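You operate a simulated robot arm through the tools that you are given. There is no shell and no other tool. Be economical: measure what you need, move in short steps, check, and stop when the job is done.

Carry out the task below with a simulated robot arm. There is one attempt and no reset: what you move stays moved.

JOB
Start the machine up: heat at 62, time on long, lamp switch on.
Fine: pull the red stop button out first, then power knob on; the fault lamp stays dark.

It is judged by the outcome, as a careful person would: the job done as asked, and still so three seconds after it is handed in. It fails if anything else is knocked over, pushed out of place, dropped, spilled or broken.

ROBOT AND FRAMES
A 7-joint arm with a two-finger parallel gripper on a trunk, on a base that drives. Base frame: it is fixed to the floor where the robot stands at the start and does not move with it; the origin is under the middle of the robot, x ahead of it, y to its left, z up; the surface under the hand at the start is at about z = 1.06. Lengths are in m, angles in degrees, forces in N, time in s.
Its first joint turns from -166.0 to 166.0 degrees. Places, roughly: grey hooded machine [0.8, -0.4, 0.7]; heat knob [0.7, -0.4, 1.3]; lamp switch of the machine [0.7, -1, 1.2]; power knob [0.7, -0.1, 1.2]; red stop button [0.7, 0, 1.2]; time knob [0.7, -0.6, 1.3]. Payload 1.57 kg.
Tool frame: the origin (TCP) lies between the finger pads and is the grasp point; the fingertips stand 0.03 m ahead of it; z points along the fingers, y is the line along which they close. Largest opening 0.11 m; finger width 0.024, thickness 0.012; the body of the gripper, 0.048 by 0.112 m, starts 0.078 m behind the TCP.
Orientation is told as [roll, pitch, yaw] about the base's x, y, z axes, in that order, counted from this pose: with the fingers straight down and closing along the base's y, the tool's x points along the base's -x, its y along +y and its z along -z.

CONTROLS
- The arm moves only by the tool nudge_tool. Its argument "deltas" is a list of rows, each an object (a shift or turn left out is 0, a gripper value left out holds the last) with "translation": the shift along the base's x, y, z in m, a list of three; "dr": the turn, a rotation vector about the base's x, y, z in degrees, a list of three; "hand": the gripper command, from -1 (fully open) to 1 (shut), values between in proportion. In form: [{"translation": [tx, ty, tz], "dr": [wx, wy, wz], "hand": hand}, ...]. A call has 1 to 12 rows; each row shifts and turns the commanded pose from where the row before left it. Each row takes 0.2 s and may step no farther than 0.05 m and 8.6 degrees from the row before; otherwise, or with a gripper value out of range, the whole call is refused. A pose out of reach is approached as far as the arm can. The call stops where the force on the tool passes 40 N (or 10 N more than at its start, if that is more) or the arm is blocked; 0.2 s more then pass. Each finger travels about 0.108 m/s and halts on what it meets, pressing with about 43 N; the grip force reading is that of the motor and also rises with nothing between the fingers. The clock runs only during rows and for 0.2 s after the last one: add rows that do not move to give the fingers time. The reply holds the time, the measured pose of the TCP, the force on the tool along the base axes, the opening and the grip force, in the units named above and with some noise, with the torque about the TCP (base axes, N m) and any sound that the robot's microphone picked up.
- Cameras (640 x 400 px; columns grow to the right, rows downward): "scene" is now at [0.4582, 0.1527, 1.4697]; the picture's right is [-0.84, -0.55, 0.00], its down [-0.51, 0.78, -0.36] and it looks along [0.20, -0.30, -0.93] (base axes); focal length 214 px, centre (320, 200). "wrist" rides on the gripper at [0.07, 0.016, -0.141] in the tool frame; the picture's right is [-0.23, 0.97, 0.00], its down [-0.86, -0.20, -0.48] and it looks along [-0.47, -0.11, 0.88] (tool axes); focal length 222 px, centre (320, 200). There is no depth. A picture from a camera that has moved, and an enlarged one, comes with that camera's place and axes in the base frame and with its lens.
- snapshot(camera): a new picture of that camera. The clock stands still meanwhile.
- lift_body(by): slides the trunk up (or, below 0, down) by that many m; the arm and the scene camera ride with it, the base frame stays. It gives what a move gives, with no picture.
- roll_base(legs): drives the robot by 1 to 6 legs, each [ahead, left, turn to the left] in m, m and degrees, along the robot's own axes; the way and the turn of a leg run together, so that a leg with both is an arc; at most 1.5 m and 180 degrees a leg. The arm and the cameras ride along, it lands a little off, and it stops where it bumps. It gives what a move gives.
- pan_tilt(pan, tilt): turns the head with the scene camera to pan (to the left, within 103 degrees either way) and tilt (down, from -29 to 69), counted from straight ahead of the robot. It gives what a move gives.
- zoom(camera, box): a new picture of the part [left, top, right, bottom] of that camera's present view, enlarged. The clock stands still meanwhile.
- job_done(): hands the job in; it is judged then, once.

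Work in short steps. Places have to be worked out from the pictures, the camera data and where the tool is seen: move nearer, look again, correct. Check each grasp and each placing, and mend what went wrong. You have 120 turns and 98 pictures in all, those below and enlarged ones among them. Open the gripper and draw the arm clear of the work before you hand the job in, unless the task says otherwise; then end with one line.

The tools are called after "Request:" as name(argument=value, ...) on one line, values as JSON. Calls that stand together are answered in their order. nudge_tool: Moves the arm, as the interface text tells. Its arguments: {"type":"object","properties":{"deltas":{"type":"array","items":{"type":"object","properties":{"translation":{"type":"array","items":{"type":"number"}},"dr":{"type":"array","items":{"type":"number"}},"hand":{"type":"number"}}}}},"required":["deltas"]} The other tools are called the same way: lift_body (by) slides the trunk up or down; roll_base (legs) drives the base; pan_tilt (pan, tilt) turns the head that bears the scene camera; snapshot (camera) takes a picture; zoom (camera, box) takes an enlarged picture of a part of a camera's view; job_done () hands the job in.

At the start:

```text
t: 0.0
position: [0.5126, -0.2684, 1.3715]
ee_rot: [0.0, 0.0, 0.0]
force: [-0.1, 0.2, 0.4]
ft_torque: [0.0, 0.0, -0.01]
finger_gap: 0.11
grasp_force: 0.2
trunk travel left (down, up): [-0.55, 0.06]
robot x, y, heading: [0.0018, -0.0025, -0.2]
head pan, tilt: [-56.9, 68.8]
```

scene: 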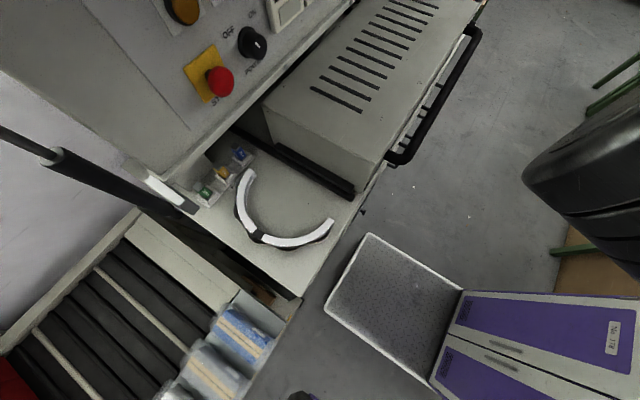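
wrist: 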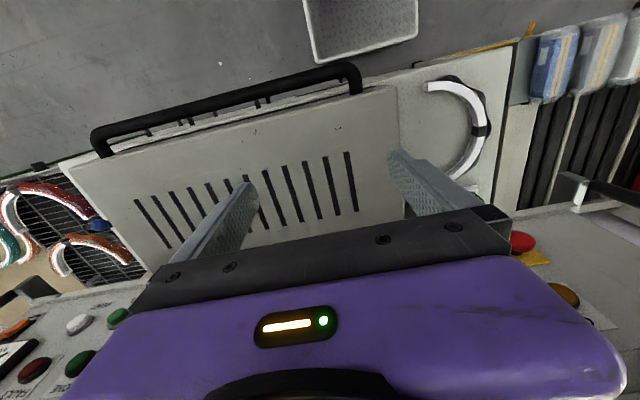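

The scene camera looks steeply down; I raise the head to see the control panel.

Request:
pan_tilt(pan=-45, tilt=25)

Request:
snapshot(camera="scene")

```text
t: 1.1
position: [0.5129, -0.268, 1.3722]
ee_rot: [-0.1, 0.0, 0.0]
force: [0.3, 0.3, -0.4]
ft_torque: [-0.05, 0.03, -0.03]
finger_gap: 0.1101
grasp_force: 0.0
trunk travel left (down, up): [-0.55, 0.06]
robot x, y, heading: [-0.0027, -0.0014, 0.1]
head pan, tilt: [-45.0, 25.0]
```

```text
95 pictures are left
camera scene: at [0.4927, 0.1344, 1.529], right [-0.71, -0.71, 0.0], down [-0.3, 0.3, -0.91], along [0.64, -0.64, -0.42], focal length 214 px, centre (320, 200)
```

scene: 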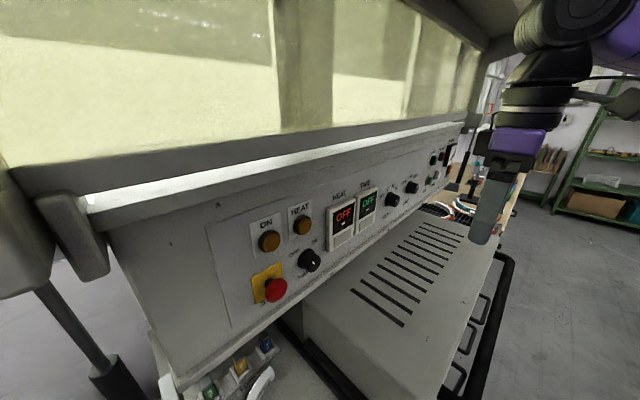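

The panel is visible: stop button, power knob, two displays, two knobs and more switches. I zoom in to read it.

Request:
zoom(camera="scene", box=[220, 180, 380, 310])

Request:
zoom(camera="scene", box=[350, 130, 490, 220])

```text
3.08 times, centred on (300, 245) of scene
camera zoom: at [0.4927, 0.1344, 1.529], right [-0.71, -0.71, 0.0], down [-0.3, 0.3, -0.91], along [0.64, -0.64, -0.42], focal length 660 px, centre (382, 62)
```

zoom: 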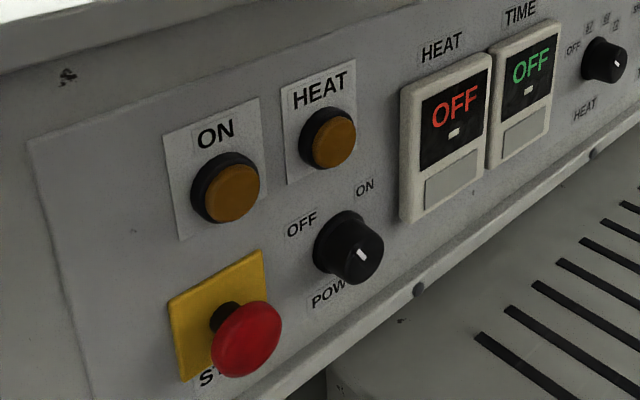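

```text
4.44 times, centred on (420, 175) of scene
camera zoom: at [0.4927, 0.1344, 1.529], right [-0.71, -0.71, 0.0], down [-0.3, 0.3, -0.91], along [0.64, -0.64, -0.42], focal length 953 px, centre (-124, 311)
```

zoom: 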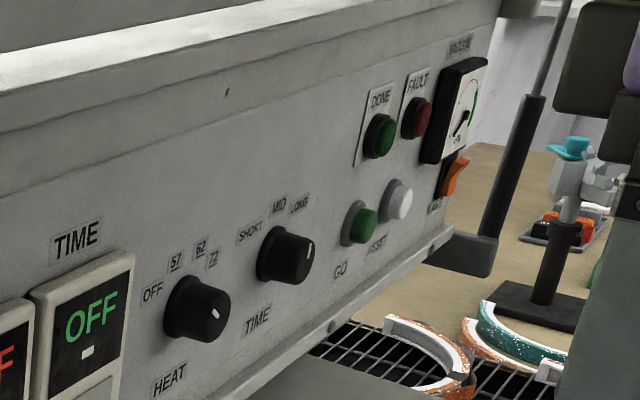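

The panel faces the robot, so I turn the tool to point forward (rotate −90° about y) while keeping the TCP in place, in two halves.

Request:
nudge_tool(deltas=[{"dr": [0, -8, 0]}, {"dr": [0, -8, 0]}, {"dr": [0, -8, 0]}, {"dr": [0, -8, 0]}, {"dr": [0, -8, 0]}, {"dr": [0, -5, 0]}])

Request:
snapshot(camera="wrist")

```text
t: 2.5
position: [0.5129, -0.2835, 1.3777]
ee_rot: [4.5, -45.4, -4.9]
force: [-0.2, 0.6, 0.0]
ft_torque: [0.01, 0.02, 0.0]
finger_gap: 0.1098
grasp_force: 0.0
trunk travel left (down, up): [-0.55, 0.06]
robot x, y, heading: [0.0004, -0.0012, 0.1]
head pan, tilt: [-45.0, 25.0]
```

```text
92 pictures are left
camera wrist: at [0.3631, -0.2672, 1.428], right [0.19, 0.96, 0.22], down [0.25, -0.26, 0.93], along [0.95, -0.12, -0.29], focal length 222 px, centre (320, 200)
```

wrist: 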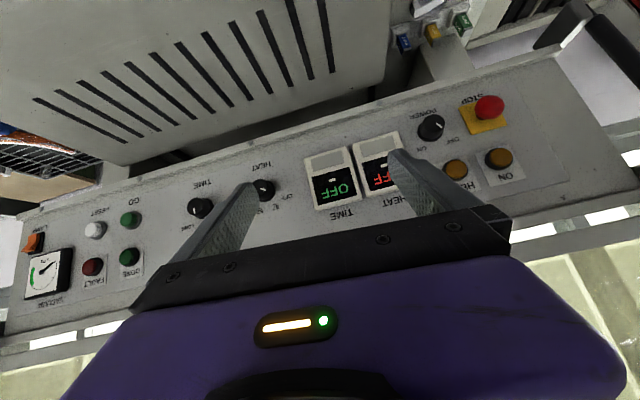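

The wrist view shows the whole panel (upside down). Triangulating: stop ≈[0.732,0.00,1.238], power ≈[0.748,−0.09,1.236], heat ≈[0.746,−0.42,1.263], time ≈[0.748,−0.556,1.263], lamp switch ≈[0.745,−0.98,1.235]. I finish the rotation while shifting toward y=0.

Request:
nudge_tool(deltas=[{"dr": [0, -8, 0], "translation": [0, 0.03, -0.01]}, {"dr": [0, -8, 0], "translation": [0, 0.03, -0.01]}, {"dr": [0, -8, 0], "translation": [0, 0.03, -0.01]}, {"dr": [0, -8, 0], "translation": [0, 0.03, -0.01]}, {"dr": [0, -8, 0], "translation": [0, 0.03, -0.01]}, {"dr": [0, -5, 0], "translation": [0, 0.03, -0.01]}, {}, {}])

Request:
snapshot(camera="wrist")

Request:
snapshot(camera="scene")

```text
t: 4.3
position: [0.4912, -0.2746, 1.357]
ee_rot: [-173.9, -89.9, 174.1]
force: [-0.8, -0.6, 0.3]
ft_torque: [-0.02, -0.02, 0.03]
finger_gap: 0.1101
grasp_force: 0.1
out of reach, approached as far as the arm can: row 1, 2, 3, 4, 5, 6
trunk travel left (down, up): [-0.55, 0.06]
robot x, y, heading: [0.0016, -0.0044, -0.0]
head pan, tilt: [-45.0, 25.0]
```

```text
91 pictures are left
camera wrist: at [0.3484, -0.2588, 1.2875], right [0.0, 0.97, 0.23], down [-0.48, -0.2, 0.85], along [0.88, -0.11, 0.47], focal length 222 px, centre (320, 200)
```

wrist: 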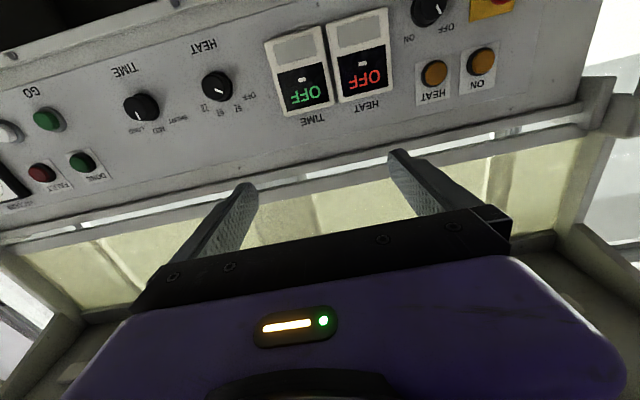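

```text
90 pictures are left
camera scene: at [0.4928, 0.1345, 1.5291], right [-0.71, -0.71, 0.0], down [-0.3, 0.3, -0.91], along [0.64, -0.64, -0.42], focal length 214 px, centre (320, 200)
```

scene: 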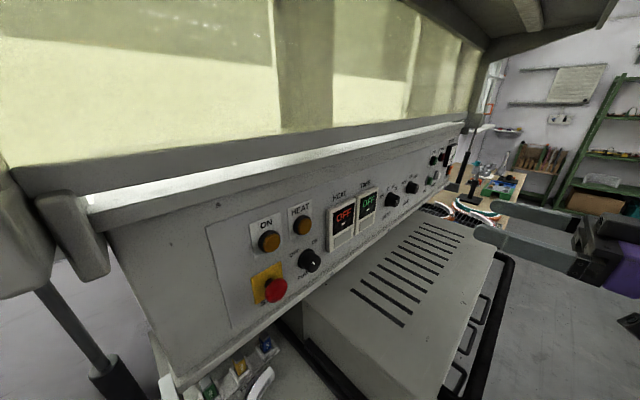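

Tool is horizontal but folded close to the robot's axis. I back the base 0.15 m to gain room, then view the knobs enlarged.

Request:
roll_base(legs=[[-0.15, 0, 0]])

Request:
zoom(camera="wrist", box=[100, 0, 340, 150])

Request:
snapshot(camera="scene")

```text
t: 5.7
position: [0.3428, -0.2768, 1.356]
ee_rot: [119.5, -90.0, -119.5]
force: [-0.2, 0.1, 0.1]
ft_torque: [-0.03, 0.05, 0.01]
finger_gap: 0.1103
grasp_force: 0.1
trunk travel left (down, up): [-0.55, 0.06]
robot x, y, heading: [-0.1496, 0.0035, -0.1]
head pan, tilt: [-45.0, 25.0]
```

```text
2.67 times, centred on (220, 75) of wrist
camera zoom: at [0.1994, -0.2597, 1.2875], right [0.0, 0.97, 0.23], down [-0.48, -0.2, 0.85], along [0.88, -0.11, 0.47], focal length 592 px, centre (587, 533)
```

zoom: 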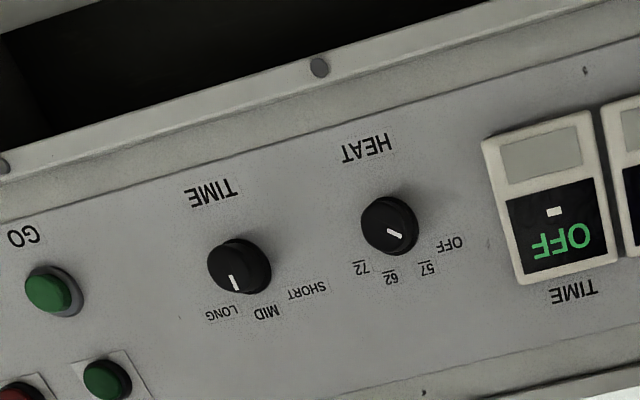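

```text
88 pictures are left
camera scene: at [0.345, 0.1332, 1.5291], right [-0.71, -0.7, 0.0], down [-0.3, 0.3, -0.91], along [0.64, -0.64, -0.42], focal length 214 px, centre (320, 200)
```

scene: 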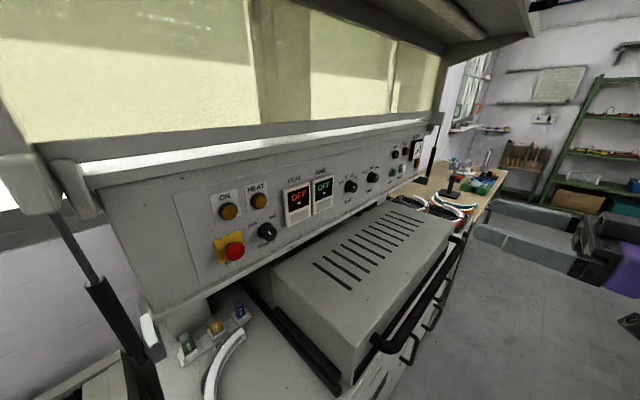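

Now move to a pre-grasp pose in front of the red stop button at about (0.60, 0.0, 1.238).

Request:
nudge_tool(deltas=[{"translation": [0.028, 0.031, -0.013]}, {"translation": [0.028, 0.031, -0.013]}, {"translation": [0.028, 0.031, -0.013]}, {"translation": [0.028, 0.031, -0.013]}, {"translation": [0.028, 0.031, -0.013]}, {"translation": [0.028, 0.031, -0.013]}, {"translation": [0.028, 0.031, -0.013]}, {"translation": [0.028, 0.031, -0.013]}, {"translation": [0.028, 0.031, -0.013]}, {}])

Request:
snapshot(camera="wrist")

Request:
snapshot(camera="scene")

```text
t: 7.9
position: [0.6046, -0.1326, 1.2005]
ee_rot: [-65.0, -90.0, 65.0]
force: [-0.2, 0.3, -0.7]
ft_torque: [-0.01, 0.02, 0.01]
finger_gap: 0.1099
grasp_force: 0.1
out of reach, approached as far as the arm can: row 1, 2, 3, 4, 5, 6, 7
trunk travel left (down, up): [-0.55, 0.06]
robot x, y, heading: [-0.1467, -0.0013, -0.2]
head pan, tilt: [-45.0, 25.0]
```

```text
87 pictures are left
camera wrist: at [0.4629, -0.1174, 1.132], right [0.0, 0.97, 0.23], down [-0.48, -0.2, 0.86], along [0.88, -0.11, 0.47], focal length 222 px, centre (320, 200)
```

wrist: 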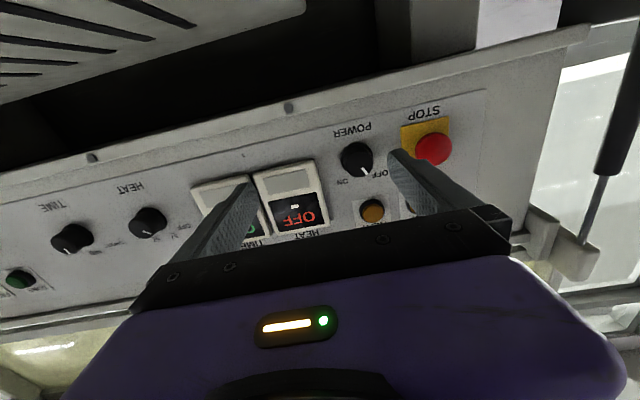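

```text
86 pictures are left
camera scene: at [0.3448, 0.1333, 1.5291], right [-0.71, -0.71, 0.0], down [-0.3, 0.3, -0.91], along [0.64, -0.64, -0.42], focal length 214 px, centre (320, 200)
```

scene: 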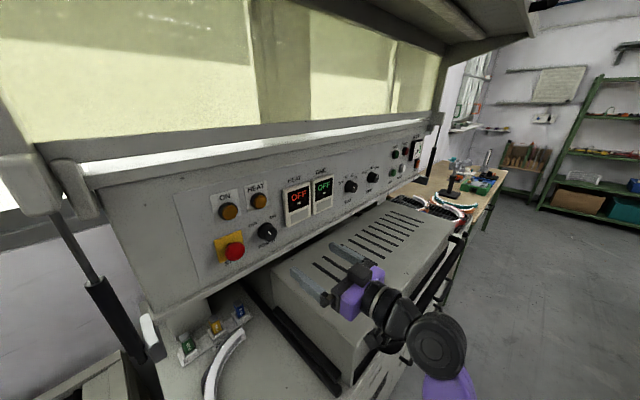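

Arm now fully responsive. I go to y≈0, z≈1.238 with the gripper narrowed to ~0.075 m so the finger clears the power knob.

Request:
nudge_tool(deltas=[{"translation": [0, 0.045, 0.013], "hand": -0.36}, {"translation": [0, 0.045, 0.013]}, {"translation": [0, 0.043, 0.012]}, {}, {}])

Request:
snapshot(camera="wrist")

Request:
zoom(camera="scene", box=[170, 170, 390, 310])

```text
t: 9.1
position: [0.6381, -0.0074, 1.2166]
ee_rot: [168.5, -90.0, -168.5]
force: [0.5, 0.4, -0.1]
ft_torque: [0.0, 0.0, 0.02]
finger_gap: 0.075
grasp_force: 0.1
out of reach, approached as far as the arm can: row 1, 2, 3
trunk travel left (down, up): [-0.55, 0.06]
robot x, y, heading: [-0.1471, 0.001, -0.2]
head pan, tilt: [-45.0, 25.0]
```

```text
85 pictures are left
camera wrist: at [0.4957, 0.008, 1.1466], right [0.0, 0.97, 0.23], down [-0.48, -0.2, 0.85], along [0.88, -0.11, 0.47], focal length 222 px, centre (320, 200)
```

wrist: 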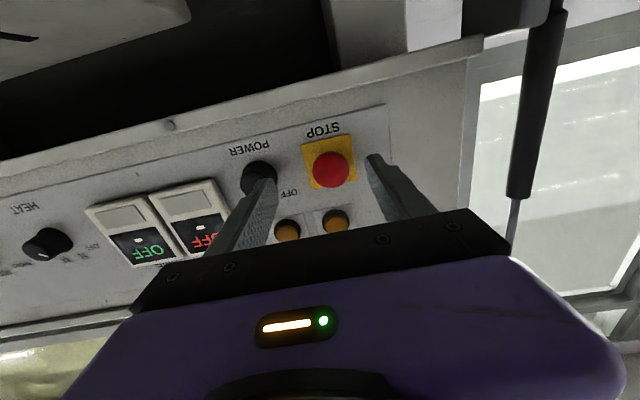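

```text
2.86 times, centred on (280, 240) of scene
camera zoom: at [0.3448, 0.1333, 1.5291], right [-0.71, -0.71, 0.0], down [-0.3, 0.3, -0.91], along [0.64, -0.64, -0.42], focal length 613 px, centre (434, 86)
```

zoom: 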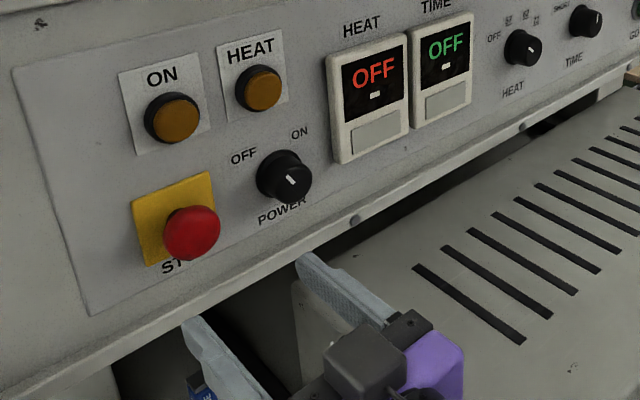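

The arm is near its inner reach limit here; I back the base another 0.12 m.

Request:
roll_base(legs=[[-0.12, 0, 0]])

Request:
nudge_tool(deltas=[{"translation": [0.04, 0.0, 0.007]}, {"translation": [0.04, 0.0, 0.007]}, {"translation": [0.02, 0.005, 0.007]}, {}, {}])

Request:
snapshot(camera="wrist")

Request:
snapshot(camera="scene")

```text
t: 10.3
position: [0.5133, -0.0027, 1.217]
ee_rot: [173.5, -90.0, -173.2]
force: [-0.1, 0.1, -0.3]
ft_torque: [-0.01, 0.02, -0.01]
finger_gap: 0.0746
grasp_force: 0.0
trunk travel left (down, up): [-0.55, 0.06]
robot x, y, heading: [-0.2696, -0.0013, 0.3]
head pan, tilt: [-45.0, 25.0]
```

```text
t: 11.5
position: [0.6162, 0.0005, 1.2376]
ee_rot: [166.5, -90.1, -166.2]
force: [-0.4, 0.0, 0.3]
ft_torque: [-0.01, 0.02, 0.01]
finger_gap: 0.0749
grasp_force: 0.1
trunk travel left (down, up): [-0.55, 0.06]
robot x, y, heading: [-0.272, 0.0014, 0.5]
head pan, tilt: [-45.0, 25.0]
```

```text
83 pictures are left
camera wrist: at [0.4743, 0.0157, 1.168], right [-0.01, 0.97, 0.23], down [-0.48, -0.2, 0.85], along [0.88, -0.1, 0.47], focal length 222 px, centre (320, 200)
```

wrist: 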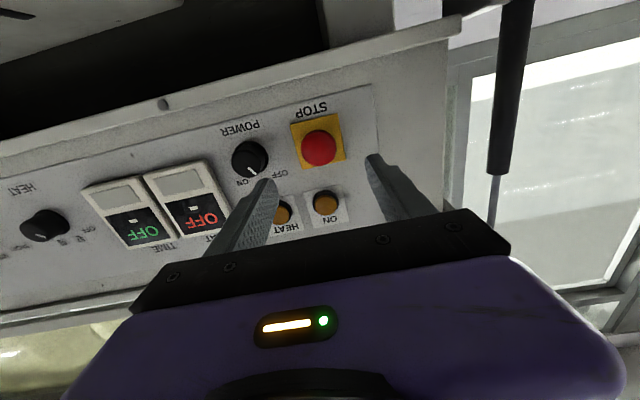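

```text
82 pictures are left
camera scene: at [0.2201, 0.1361, 1.5291], right [-0.71, -0.71, 0.0], down [-0.3, 0.3, -0.91], along [0.64, -0.64, -0.42], focal length 214 px, centre (320, 200)
```

scene: 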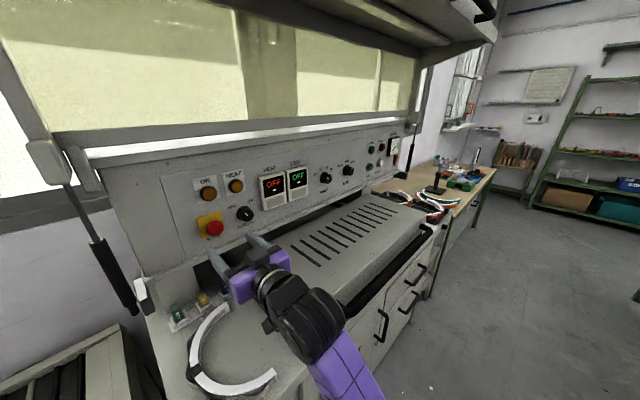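

Stop button confirmed at (0.732, 0.002, 1.237). Advance to TCP x≈0.725 and check.

Request:
nudge_tool(deltas=[{"translation": [0.04, 0.001, 0]}, {"translation": [0.04, 0, 0]}, {"translation": [0.029, 0, 0]}, {}])

Request:
snapshot(camera="wrist")

Request:
zoom(camera="scene", box=[160, 170, 320, 270])

```text
t: 12.5
position: [0.7224, 0.001, 1.2352]
ee_rot: [167.3, -90.1, -167.1]
force: [-0.7, 0.1, -1.0]
ft_torque: [0.01, -0.01, -0.03]
finger_gap: 0.0749
grasp_force: 0.1
trunk travel left (down, up): [-0.55, 0.06]
robot x, y, heading: [-0.2702, 0.0008, 0.0]
head pan, tilt: [-45.0, 25.0]
```

```text
81 pictures are left
camera wrist: at [0.5811, 0.016, 1.1667], right [-0.01, 0.97, 0.23], down [-0.48, -0.2, 0.85], along [0.88, -0.1, 0.47], focal length 222 px, centre (320, 200)
```

wrist: 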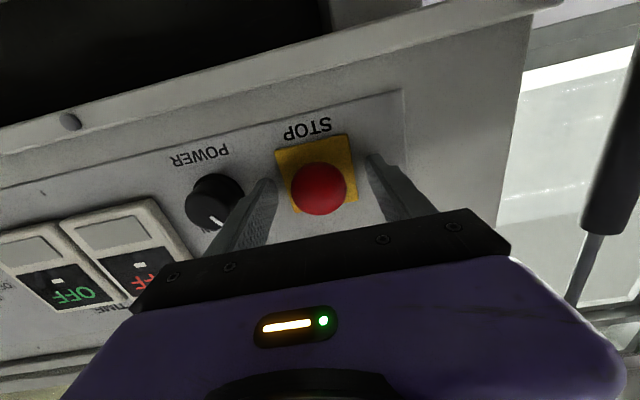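

```text
4.00 times, centred on (240, 220) of scene
camera zoom: at [0.22, 0.1361, 1.5291], right [-0.71, -0.71, 0.0], down [-0.3, 0.3, -0.91], along [0.64, -0.64, -0.42], focal length 858 px, centre (640, 120)
```

zoom: 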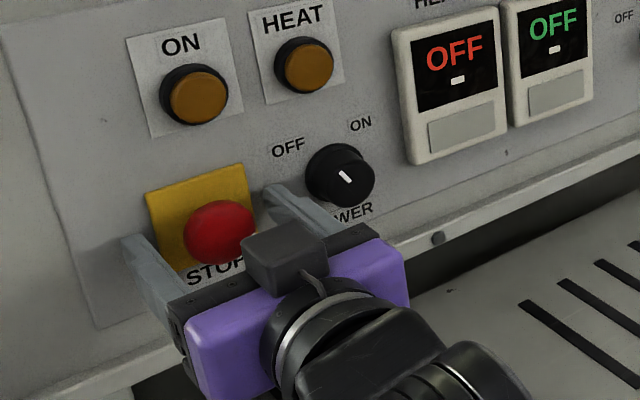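

Cap is between the fingers. Go 6 mm further, close, and check the grip.

Request:
nudge_tool(deltas=[{"translation": [0.007, 0, 0.002]}, {"hand": 1}, {"hand": 1}, {"hand": 1}])

Request:
snapshot(camera="wrist")

```text
t: 13.5
position: [0.7306, 0.0002, 1.2388]
ee_rot: [-178.9, -89.9, 179.1]
force: [-14.4, -5.1, -1.9]
ft_torque: [-0.11, 0.01, -0.58]
finger_gap: 0.0406
grasp_force: 44.8
trunk travel left (down, up): [-0.55, 0.06]
robot x, y, heading: [-0.2763, 0.0008, -0.0]
head pan, tilt: [-45.0, 25.0]
```

```text
79 pictures are left
camera wrist: at [0.5874, 0.0151, 1.1692], right [0.0, 0.97, 0.23], down [-0.48, -0.2, 0.85], along [0.88, -0.1, 0.47], focal length 222 px, centre (320, 200)
```

wrist: 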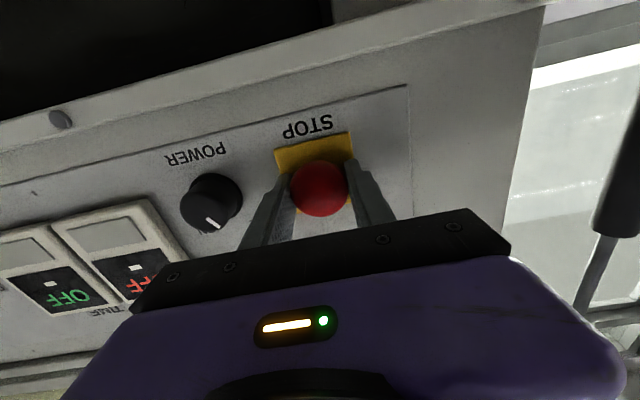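

Gripped at 0.041 m. Pull out gently along −x.

Request:
nudge_tool(deltas=[{"translation": [-0.005, 0, 0], "hand": 1}, {"translation": [-0.005, 0, 0]}, {"translation": [-0.005, 0, 0]}, {}])

Request:
snapshot(camera="wrist")

```text
t: 14.3
position: [0.7184, 0.0009, 1.2394]
ee_rot: [-159.5, -89.9, 159.5]
force: [21.9, -0.1, 1.6]
ft_torque: [0.09, 0.0, -0.07]
finger_gap: 0.0407
grasp_force: 44.9
trunk travel left (down, up): [-0.55, 0.06]
robot x, y, heading: [-0.2717, 0.0021, 0.2]
head pan, tilt: [-45.0, 25.0]
stopped in row 3: the force on the tool passed its limit at 42 N (the readings are from after the stop); the commanded pose is now the measured one
```

```text
78 pictures are left
camera wrist: at [0.5767, 0.0152, 1.1687], right [0.0, 0.97, 0.23], down [-0.48, -0.2, 0.85], along [0.88, -0.11, 0.47], focal length 222 px, centre (320, 200)
```

wrist: 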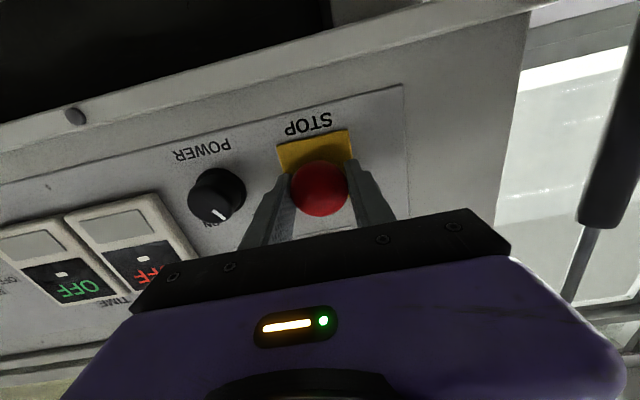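

The button travelled about 12 mm to a hard stop. Release it, back off, and see whether it stays out.

Request:
nudge_tool(deltas=[{"hand": -0.36}, {}, {"translation": [-0.04, 0, 0]}, {"translation": [-0.05, 0, 0]}, {}])

Request:
zoom(camera="scene", box=[160, 170, 320, 270])

Request:
snapshot(camera="wrist")

```text
t: 15.5
position: [0.6248, 0.0035, 1.2381]
ee_rot: [-169.7, -89.7, 169.9]
force: [0.4, 0.3, -0.8]
ft_torque: [0.0, 0.05, -0.02]
finger_gap: 0.0748
grasp_force: 0.1
trunk travel left (down, up): [-0.55, 0.06]
robot x, y, heading: [-0.2721, 0.0003, 0.2]
head pan, tilt: [-45.0, 25.0]
```

```text
4.00 times, centred on (240, 220) of scene
camera zoom: at [0.2206, 0.1359, 1.5291], right [-0.71, -0.71, 0.0], down [-0.3, 0.3, -0.91], along [0.64, -0.64, -0.42], focal length 858 px, centre (640, 120)
```

zoom: 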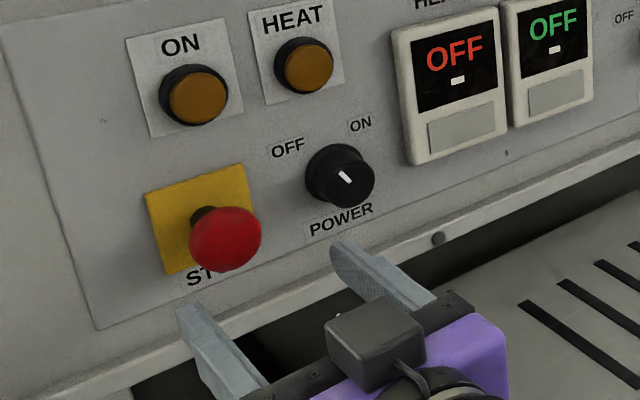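

```text
76 pictures are left
camera wrist: at [0.4845, 0.0171, 1.1677], right [0.0, 0.97, 0.23], down [-0.48, -0.2, 0.85], along [0.88, -0.11, 0.47], focal length 222 px, centre (320, 200)
```

wrist: 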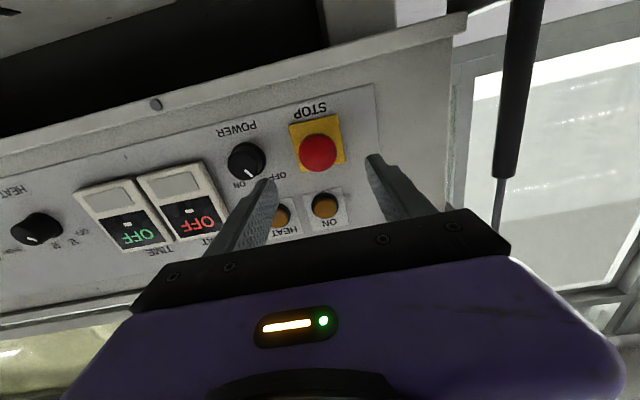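

Stop button is out with its neck visible. Power pointer is toward OFF. I move in front of the power knob.

Request:
nudge_tool(deltas=[{"translation": [0, -0.046, 0]}, {"translation": [0, -0.046, -0.001]}, {}, {}])

Request:
snapshot(camera="wrist")

Request:
zoom(camera="wrist", box=[260, 80, 380, 190])

```text
t: 16.5
position: [0.6285, -0.0929, 1.2382]
ee_rot: [-167.0, -89.8, 167.1]
force: [0.5, -0.7, -0.2]
ft_torque: [-0.01, -0.01, -0.01]
finger_gap: 0.0748
grasp_force: 0.0
trunk travel left (down, up): [-0.55, 0.06]
robot x, y, heading: [-0.2727, 0.001, 0.3]
head pan, tilt: [-45.0, 25.0]
```

```text
75 pictures are left
camera wrist: at [0.486, -0.0771, 1.1683], right [0.0, 0.97, 0.23], down [-0.48, -0.2, 0.85], along [0.88, -0.11, 0.47], focal length 222 px, centre (320, 200)
```

wrist: 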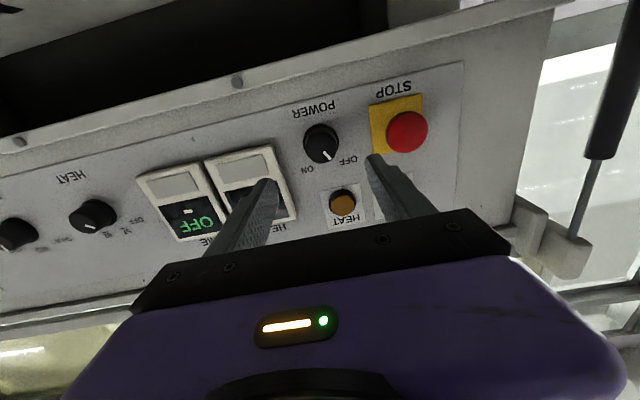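

```text
3.64 times, centred on (320, 135) of wrist
camera zoom: at [0.486, -0.0771, 1.1683], right [0.0, 0.97, 0.23], down [-0.48, -0.2, 0.85], along [0.88, -0.11, 0.47], focal length 808 px, centre (320, 436)
```

zoom: 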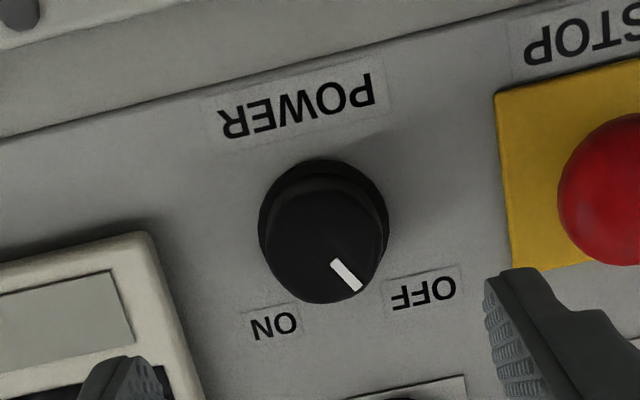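

Knob centre agrees with (0.745, −0.092, 1.238). Advance 0.098, close on it.

Request:
nudge_tool(deltas=[{"translation": [0.045, 0.001, 0]}, {"translation": [0.04, 0, 0]}, {"translation": [0.013, 0, 0]}, {"hand": 1}, {"hand": 1}, {"hand": 1}])

Request:
snapshot(camera="wrist")

```text
t: 17.9
position: [0.7255, -0.0895, 1.2386]
ee_rot: [-165.8, -89.9, 166.0]
force: [3.0, 4.7, -0.2]
ft_torque: [-0.03, 0.23, 0.12]
finger_gap: 0.0426
grasp_force: 45.0
trunk travel left (down, up): [-0.55, 0.06]
robot x, y, heading: [-0.2733, 0.0013, 0.1]
head pan, tilt: [-45.0, 25.0]
```

```text
73 pictures are left
camera wrist: at [0.5827, -0.0753, 1.1682], right [-0.01, 0.97, 0.23], down [-0.48, -0.2, 0.85], along [0.88, -0.1, 0.47], focal length 222 px, centre (320, 200)
```

wrist: 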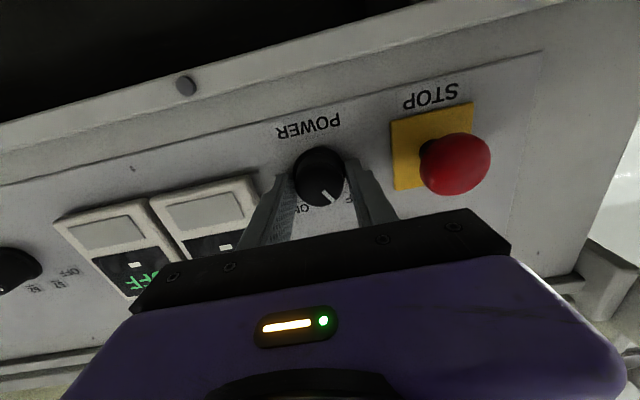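

Knob gripped (0.043 m). Turn clockwise (+x) in small steps, watching torque.

Request:
nudge_tool(deltas=[{"dr": [8, 0, 0], "hand": 1}, {"dr": [8, 0, 0]}, {"dr": [8, 0, 0]}, {"dr": [8, 0, 0]}, {"dr": [8, 0, 0]}, {}])

Request:
snapshot(camera="wrist")

Request:
zoom(camera="scene", box=[160, 150, 400, 270])

```text
t: 19.3
position: [0.7248, -0.0905, 1.2375]
ee_rot: [90.4, -50.0, -90.4]
force: [-30.5, 6.6, -9.8]
ft_torque: [0.02, -0.22, 0.01]
finger_gap: 0.0425
grasp_force: 45.2
trunk travel left (down, up): [-0.55, 0.06]
robot x, y, heading: [-0.2743, 0.0028, -0.0]
head pan, tilt: [-45.0, 25.0]
```

```text
72 pictures are left
camera wrist: at [0.5827, -0.0346, 1.1944], right [0.0, 0.6, 0.8], down [-0.48, -0.7, 0.52], along [0.88, -0.38, 0.29], focal length 222 px, centre (320, 200)
```

wrist: 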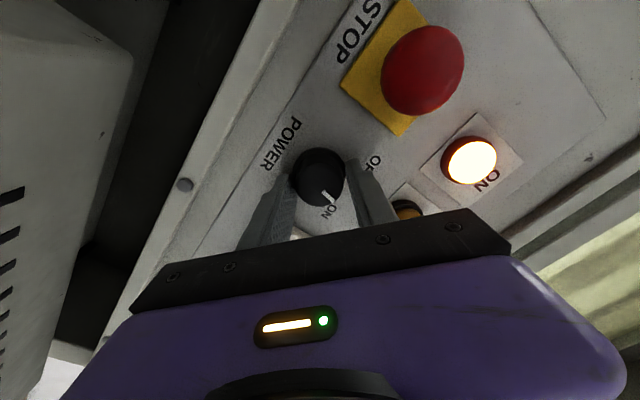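

```text
2.67 times, centred on (280, 210) of scene
camera zoom: at [0.2194, 0.1362, 1.5293], right [-0.71, -0.71, 0.0], down [-0.3, 0.3, -0.91], along [0.64, -0.64, -0.42], focal length 572 px, centre (427, 173)
```

zoom: 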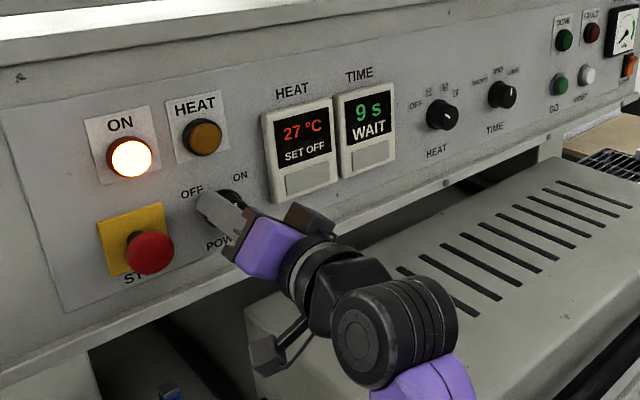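

ON lamp lit, displays awake ("27 °C SET OFF", "9 s WAIT"), fault dark. Turn a little further to sit fully at ON, relieving the x push.

Request:
nudge_tool(deltas=[{"dr": [6, 0, 0], "translation": [-0.001, 0, 0]}, {"dr": [6, 0, 0], "translation": [-0.001, 0, 0]}, {}])

Request:
zoom(camera="wrist", box=[240, 100, 420, 230])

```text
t: 20.1
position: [0.7243, -0.0912, 1.2378]
ee_rot: [90.3, -38.0, -90.3]
force: [10.4, -4.2, -7.9]
ft_torque: [0.0, 0.85, 0.33]
finger_gap: 0.0424
grasp_force: 44.7
trunk travel left (down, up): [-0.55, 0.06]
robot x, y, heading: [-0.2715, -0.0038, -0.1]
head pan, tilt: [-45.0, 25.0]
```

```text
3.08 times, centred on (330, 165) of wrist
camera zoom: at [0.5828, -0.027, 1.207], right [0.0, 0.42, 0.91], down [-0.48, -0.8, 0.37], along [0.88, -0.44, 0.2], focal length 684 px, centre (289, 308)
```

zoom: 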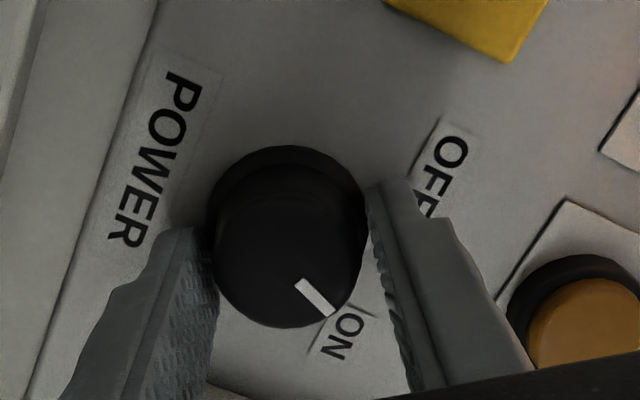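

Pointer now faces ON. Release, withdraw and rotate back.

Request:
nudge_tool(deltas=[{"hand": -0.36}, {}, {"translation": [-0.045, 0, 0]}, {"translation": [-0.045, 0, 0]}, {"dr": [-8.6, 0, 0]}, {"dr": [-8.6, 0, 0]}, {"dr": [-8.6, 0, 0]}, {"dr": [-8.6, 0, 0]}, {"dr": [-8.6, 0, 0]}, {"dr": [-8.6, 0, 0]}, {}])

Request:
zoom(camera="scene", box=[160, 150, 400, 270])

Request:
snapshot(camera="wrist")

```text
t: 22.5
position: [0.6334, -0.0889, 1.238]
ee_rot: [139.9, -89.6, -139.7]
force: [-0.1, 0.9, -0.6]
ft_torque: [0.02, 0.02, -0.01]
finger_gap: 0.0749
grasp_force: 0.0
trunk travel left (down, up): [-0.55, 0.06]
robot x, y, heading: [-0.2727, -0.0033, 0.2]
head pan, tilt: [-45.0, 25.0]
```

```text
2.67 times, centred on (280, 210) of scene
camera zoom: at [0.2204, 0.1359, 1.5291], right [-0.71, -0.71, 0.0], down [-0.3, 0.3, -0.91], along [0.64, -0.64, -0.42], focal length 572 px, centre (427, 173)
```

zoom: 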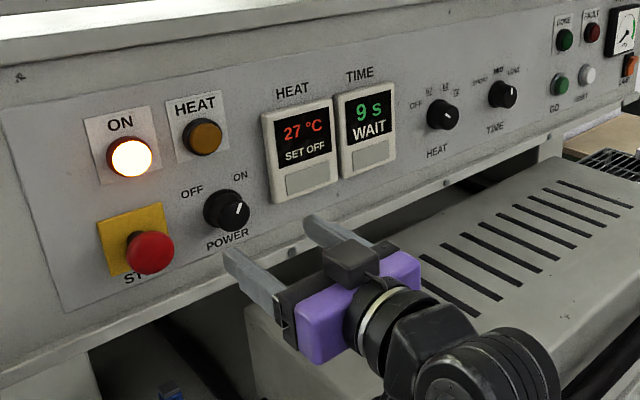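

```text
68 pictures are left
camera wrist: at [0.4921, -0.0752, 1.1677], right [0.0, 0.97, 0.23], down [-0.48, -0.2, 0.85], along [0.88, -0.11, 0.47], focal length 222 px, centre (320, 200)
```

wrist: 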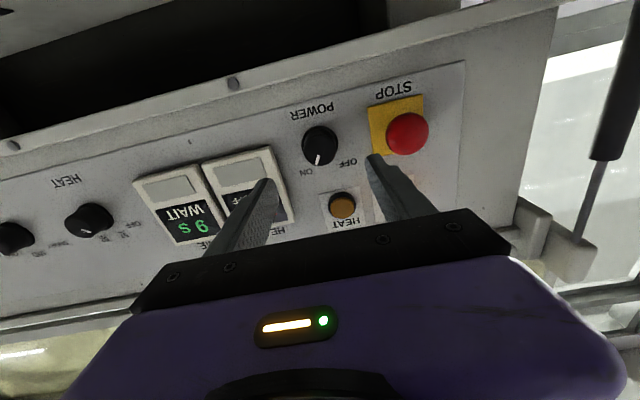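

Power is ON. Before driving right to the heat/time knobs, I check arm clearance over the slotted box.

Request:
pan_tilt(pan=-40, tilt=45)

Request:
snapshot(camera="scene")

```text
t: 23.4
position: [0.6344, -0.0906, 1.2378]
ee_rot: [129.7, -89.7, -129.5]
force: [-0.8, 0.6, 0.1]
ft_torque: [-0.04, 0.02, 0.01]
finger_gap: 0.0749
grasp_force: 0.0
trunk travel left (down, up): [-0.55, 0.06]
robot x, y, heading: [-0.2728, 0.0005, 0.5]
head pan, tilt: [-40.0, 45.0]
```

```text
67 pictures are left
camera scene: at [0.2176, 0.1488, 1.4986], right [-0.64, -0.77, 0.0], down [-0.54, 0.45, -0.71], along [0.54, -0.45, -0.71], focal length 214 px, centre (320, 200)
```

scene: 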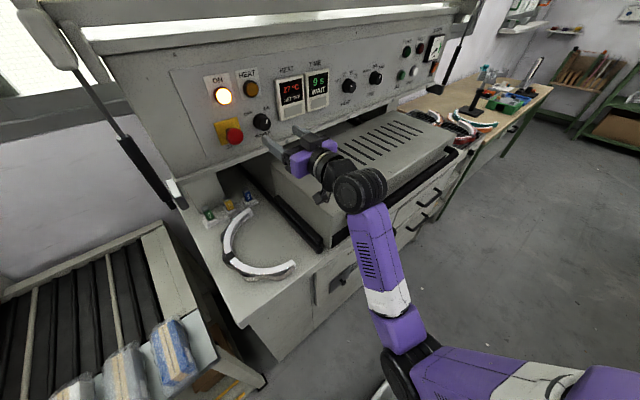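

Forearm slopes over the box edge with a few cm margin. I raise the trunk 0.06 for extra clearance, then drive right 0.2 m and look.

Request:
lift_body(by=0.06)

Request:
roll_base(legs=[[0, -0.2, 0]])

Request:
snapshot(camera="scene")

```text
t: 24.4
position: [0.6335, -0.0911, 1.2987]
ee_rot: [128.9, -89.6, -128.6]
force: [-0.5, -0.5, 0.9]
ft_torque: [0.03, -0.04, 0.01]
finger_gap: 0.0747
grasp_force: 0.1
trunk travel left (down, up): [-0.61, 0.0]
robot x, y, heading: [-0.271, -0.0006, 0.2]
head pan, tilt: [-40.0, 45.0]
```

```text
t: 25.9
position: [0.6356, -0.2916, 1.2981]
ee_rot: [130.2, -89.6, -129.9]
force: [-0.5, -0.4, 0.3]
ft_torque: [-0.01, -0.02, -0.02]
finger_gap: 0.0748
grasp_force: 0.1
trunk travel left (down, up): [-0.61, 0.0]
robot x, y, heading: [-0.2715, -0.1998, 0.0]
head pan, tilt: [-40.0, 45.0]
```

```text
66 pictures are left
camera scene: at [0.2181, -0.0523, 1.5585], right [-0.64, -0.77, 0.0], down [-0.54, 0.45, -0.71], along [0.54, -0.45, -0.71], focal length 214 px, centre (320, 200)
```

scene: 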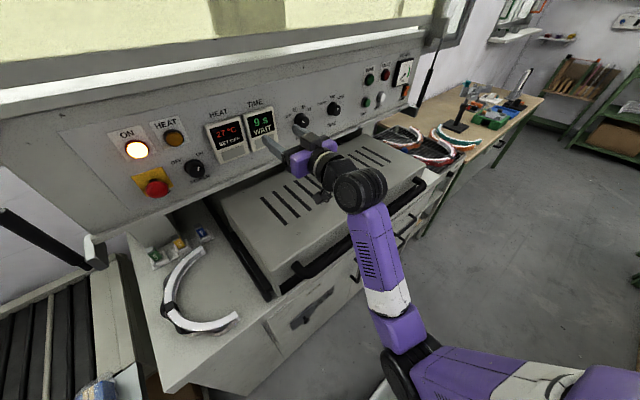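

Clear. Drive another 0.2 m right, then lower the tool in front of the heat knob (~y −0.42, z 1.263).

Request:
roll_base(legs=[[0, -0.22, 0]])

Request:
nudge_tool(deltas=[{"translation": [0, 0.045, -0.017]}, {"translation": [0, 0.045, -0.018]}, {}, {}])

Request:
snapshot(camera="wrist")

Request:
snapshot(camera="scene")

```text
t: 27.7
position: [0.6344, -0.5211, 1.2983]
ee_rot: [130.3, -89.6, -130.2]
force: [-1.6, 0.1, -0.5]
ft_torque: [-0.05, 0.0, -0.03]
finger_gap: 0.0748
grasp_force: 0.0
trunk travel left (down, up): [-0.61, 0.0]
robot x, y, heading: [-0.2713, -0.425, 0.0]
head pan, tilt: [-40.0, 45.0]
```

```text
t: 28.7
position: [0.6351, -0.4311, 1.2616]
ee_rot: [128.8, -89.6, -128.9]
force: [-0.6, 0.5, 1.3]
ft_torque: [0.01, 0.02, 0.0]
finger_gap: 0.0747
grasp_force: 0.0
trunk travel left (down, up): [-0.61, 0.0]
robot x, y, heading: [-0.2684, -0.4286, -0.1]
head pan, tilt: [-40.0, 45.0]
```

```text
65 pictures are left
camera wrist: at [0.4934, -0.4153, 1.1906], right [0.0, 0.97, 0.23], down [-0.48, -0.2, 0.85], along [0.88, -0.11, 0.47], focal length 222 px, centre (320, 200)
```

wrist: 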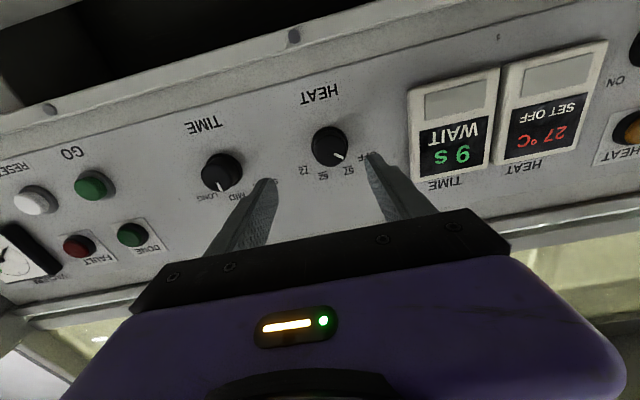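

```text
64 pictures are left
camera scene: at [0.2191, -0.2804, 1.5585], right [-0.64, -0.77, 0.0], down [-0.54, 0.46, -0.71], along [0.54, -0.46, -0.71], focal length 214 px, centre (320, 200)
```

scene: 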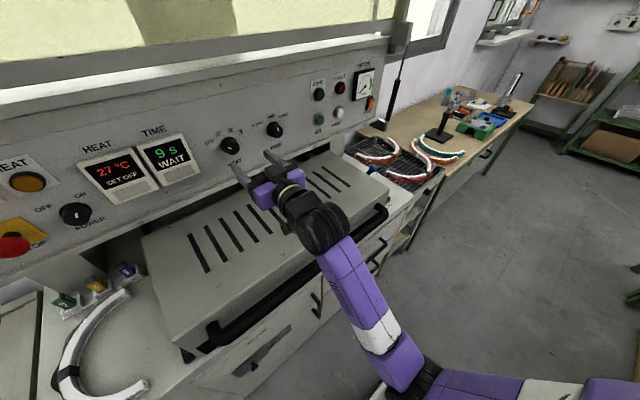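

Heat knob centre computes to (0.745, −0.421, 1.262). Zoom to read pointer and marks.

Request:
zoom(camera="wrist", box=[270, 75, 400, 200])

Request:
zoom(camera="wrist", box=[160, 100, 280, 220])

```text
3.20 times, centred on (335, 138) of wrist
camera zoom: at [0.4934, -0.4153, 1.1906], right [0.0, 0.97, 0.23], down [-0.48, -0.2, 0.85], along [0.88, -0.11, 0.47], focal length 711 px, centre (272, 400)
```

zoom: 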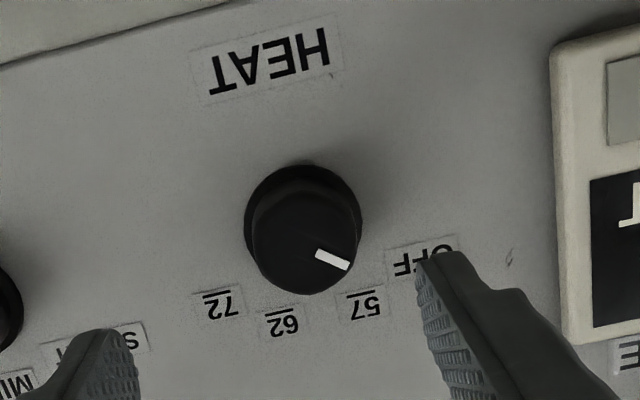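

```text
3.33 times, centred on (220, 160) of wrist
camera zoom: at [0.4934, -0.4153, 1.1906], right [0.0, 0.97, 0.23], down [-0.48, -0.2, 0.85], along [0.88, -0.11, 0.47], focal length 740 px, centre (653, 333)
```

zoom: 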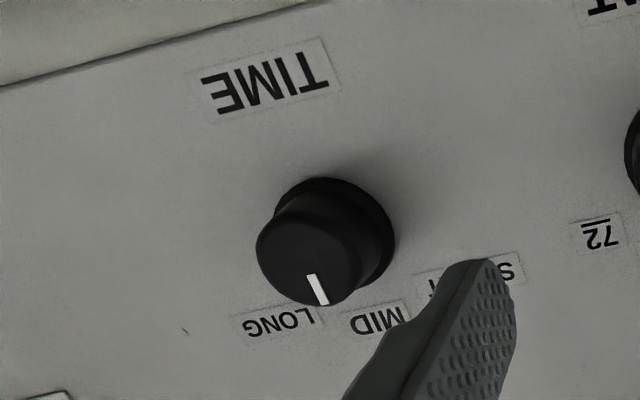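

Heat points at OFF, 62 is about 80° clockwise; time is at MID. I pre-rotate −35°, align, and advance onto the heat knob.

Request:
nudge_tool(deltas=[{"dr": [-8.5, 0, 0], "translation": [0, 0.005, 0]}, {"dr": [-8.5, 0, 0], "translation": [0, 0.0047, 0]}, {"dr": [-8.5, 0, 0]}, {"dr": [-8.5, 0, 0]}, {}, {"translation": [0.04, 0, 0]}, {}])

Request:
snapshot(camera="wrist")

```text
t: 30.3
position: [0.6733, -0.4231, 1.2596]
ee_rot: [-90.5, -56.3, 90.4]
force: [0.4, -0.3, -0.4]
ft_torque: [-0.04, -0.01, 0.01]
finger_gap: 0.0748
grasp_force: 0.2
trunk travel left (down, up): [-0.61, 0.0]
robot x, y, heading: [-0.2736, -0.4282, -0.4]
head pan, tilt: [-40.0, 45.0]
```

```text
61 pictures are left
camera wrist: at [0.5313, -0.4485, 1.1922], right [0.0, 0.94, -0.35], down [-0.48, 0.31, 0.82], along [0.88, 0.17, 0.45], focal length 222 px, centre (320, 200)
```

wrist: 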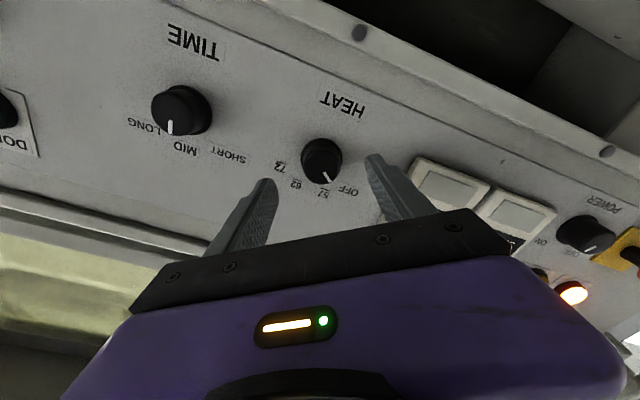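

Aligned (knob at y −0.4225, z 1.261). Advance, grip, and begin rotating +40°.

Request:
nudge_tool(deltas=[{"translation": [0.03, 0, 0.001]}, {"translation": [0.022, 0, 0]}, {"hand": 1}, {"hand": 1}, {"hand": 1}])

Request:
nudge_tool(deltas=[{"dr": [8, 0, 0], "hand": 1}, {"dr": [8, 0, 0]}, {"dr": [8, 0, 0]}, {"dr": [8, 0, 0]}, {"dr": [8, 0, 0]}, {}])

Request:
snapshot(camera="wrist")

Request:
zoom(camera="scene", box=[70, 70, 390, 230])

```text
t: 31.5
position: [0.7261, -0.4199, 1.2612]
ee_rot: [-90.4, -56.3, 90.6]
force: [4.2, 3.6, -1.0]
ft_torque: [0.03, 0.17, 0.05]
finger_gap: 0.043
grasp_force: 44.5
trunk travel left (down, up): [-0.61, 0.0]
robot x, y, heading: [-0.271, -0.4276, 0.0]
head pan, tilt: [-40.0, 45.0]
```

```text
t: 32.9
position: [0.7261, -0.419, 1.2623]
ee_rot: [90.9, -83.5, -90.8]
force: [-30.9, 10.6, -15.3]
ft_torque: [-0.06, 0.75, 0.45]
finger_gap: 0.0426
grasp_force: 44.4
trunk travel left (down, up): [-0.61, 0.0]
robot x, y, heading: [-0.2698, -0.4265, -0.1]
head pan, tilt: [-40.0, 45.0]
```

```text
60 pictures are left
camera wrist: at [0.5838, -0.3967, 1.1943], right [0.0, 0.94, 0.33], down [-0.48, -0.29, 0.83], along [0.88, -0.16, 0.45], focal length 222 px, centre (320, 200)
```

wrist: 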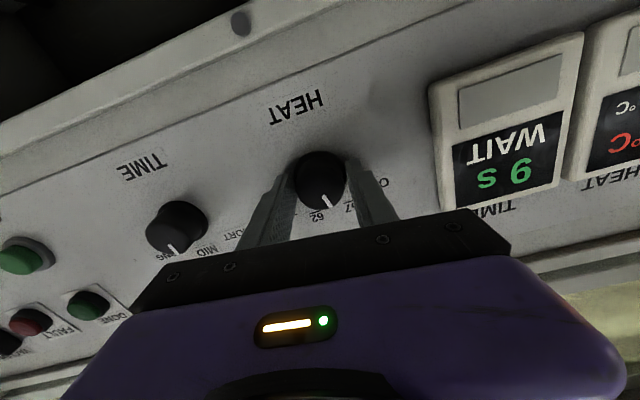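

```text
2.00 times, centred on (230, 150) of scene
camera zoom: at [0.2181, -0.2799, 1.5586], right [-0.64, -0.77, 0.0], down [-0.54, 0.45, -0.71], along [0.54, -0.46, -0.71], focal length 429 px, centre (500, 300)
```

zoom: 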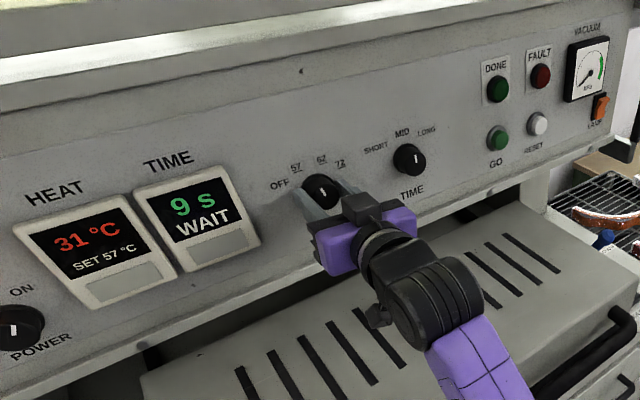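

Set is 57 °C after 40°. Continue +24° with slight x relief, then check.

Request:
nudge_tool(deltas=[{"dr": [8, 0, 0], "translation": [-0.002, 0, 0]}, {"dr": [8, 0, 0]}, {"dr": [8, 0, 0]}, {}])

Request:
zoom(camera="wrist", box=[240, 100, 420, 230])

Request:
zoom(camera="scene", box=[70, 70, 390, 230])

```text
t: 33.9
position: [0.7264, -0.4201, 1.2617]
ee_rot: [90.2, -59.6, -90.1]
force: [17.0, 16.5, -15.2]
ft_torque: [0.04, 0.55, 0.53]
finger_gap: 0.0427
grasp_force: 45.0
trunk travel left (down, up): [-0.61, 0.0]
robot x, y, heading: [-0.2707, -0.429, -0.1]
head pan, tilt: [-40.0, 45.0]
```

```text
3.08 times, centred on (330, 165) of wrist
camera zoom: at [0.5837, -0.3711, 1.2101], right [0.0, 0.72, 0.69], down [-0.48, -0.6, 0.64], along [0.88, -0.33, 0.35], focal length 684 px, centre (289, 308)
```

zoom: 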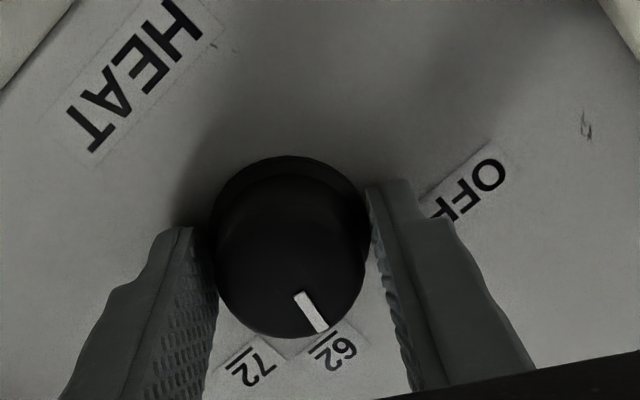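

```text
2.00 times, centred on (230, 150) of scene
camera zoom: at [0.2207, -0.2796, 1.558], right [-0.64, -0.77, 0.0], down [-0.54, 0.45, -0.71], along [0.54, -0.46, -0.71], focal length 429 px, centre (500, 300)
```

zoom: 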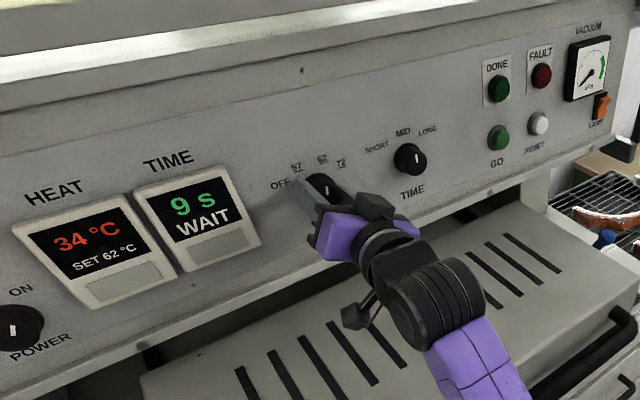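

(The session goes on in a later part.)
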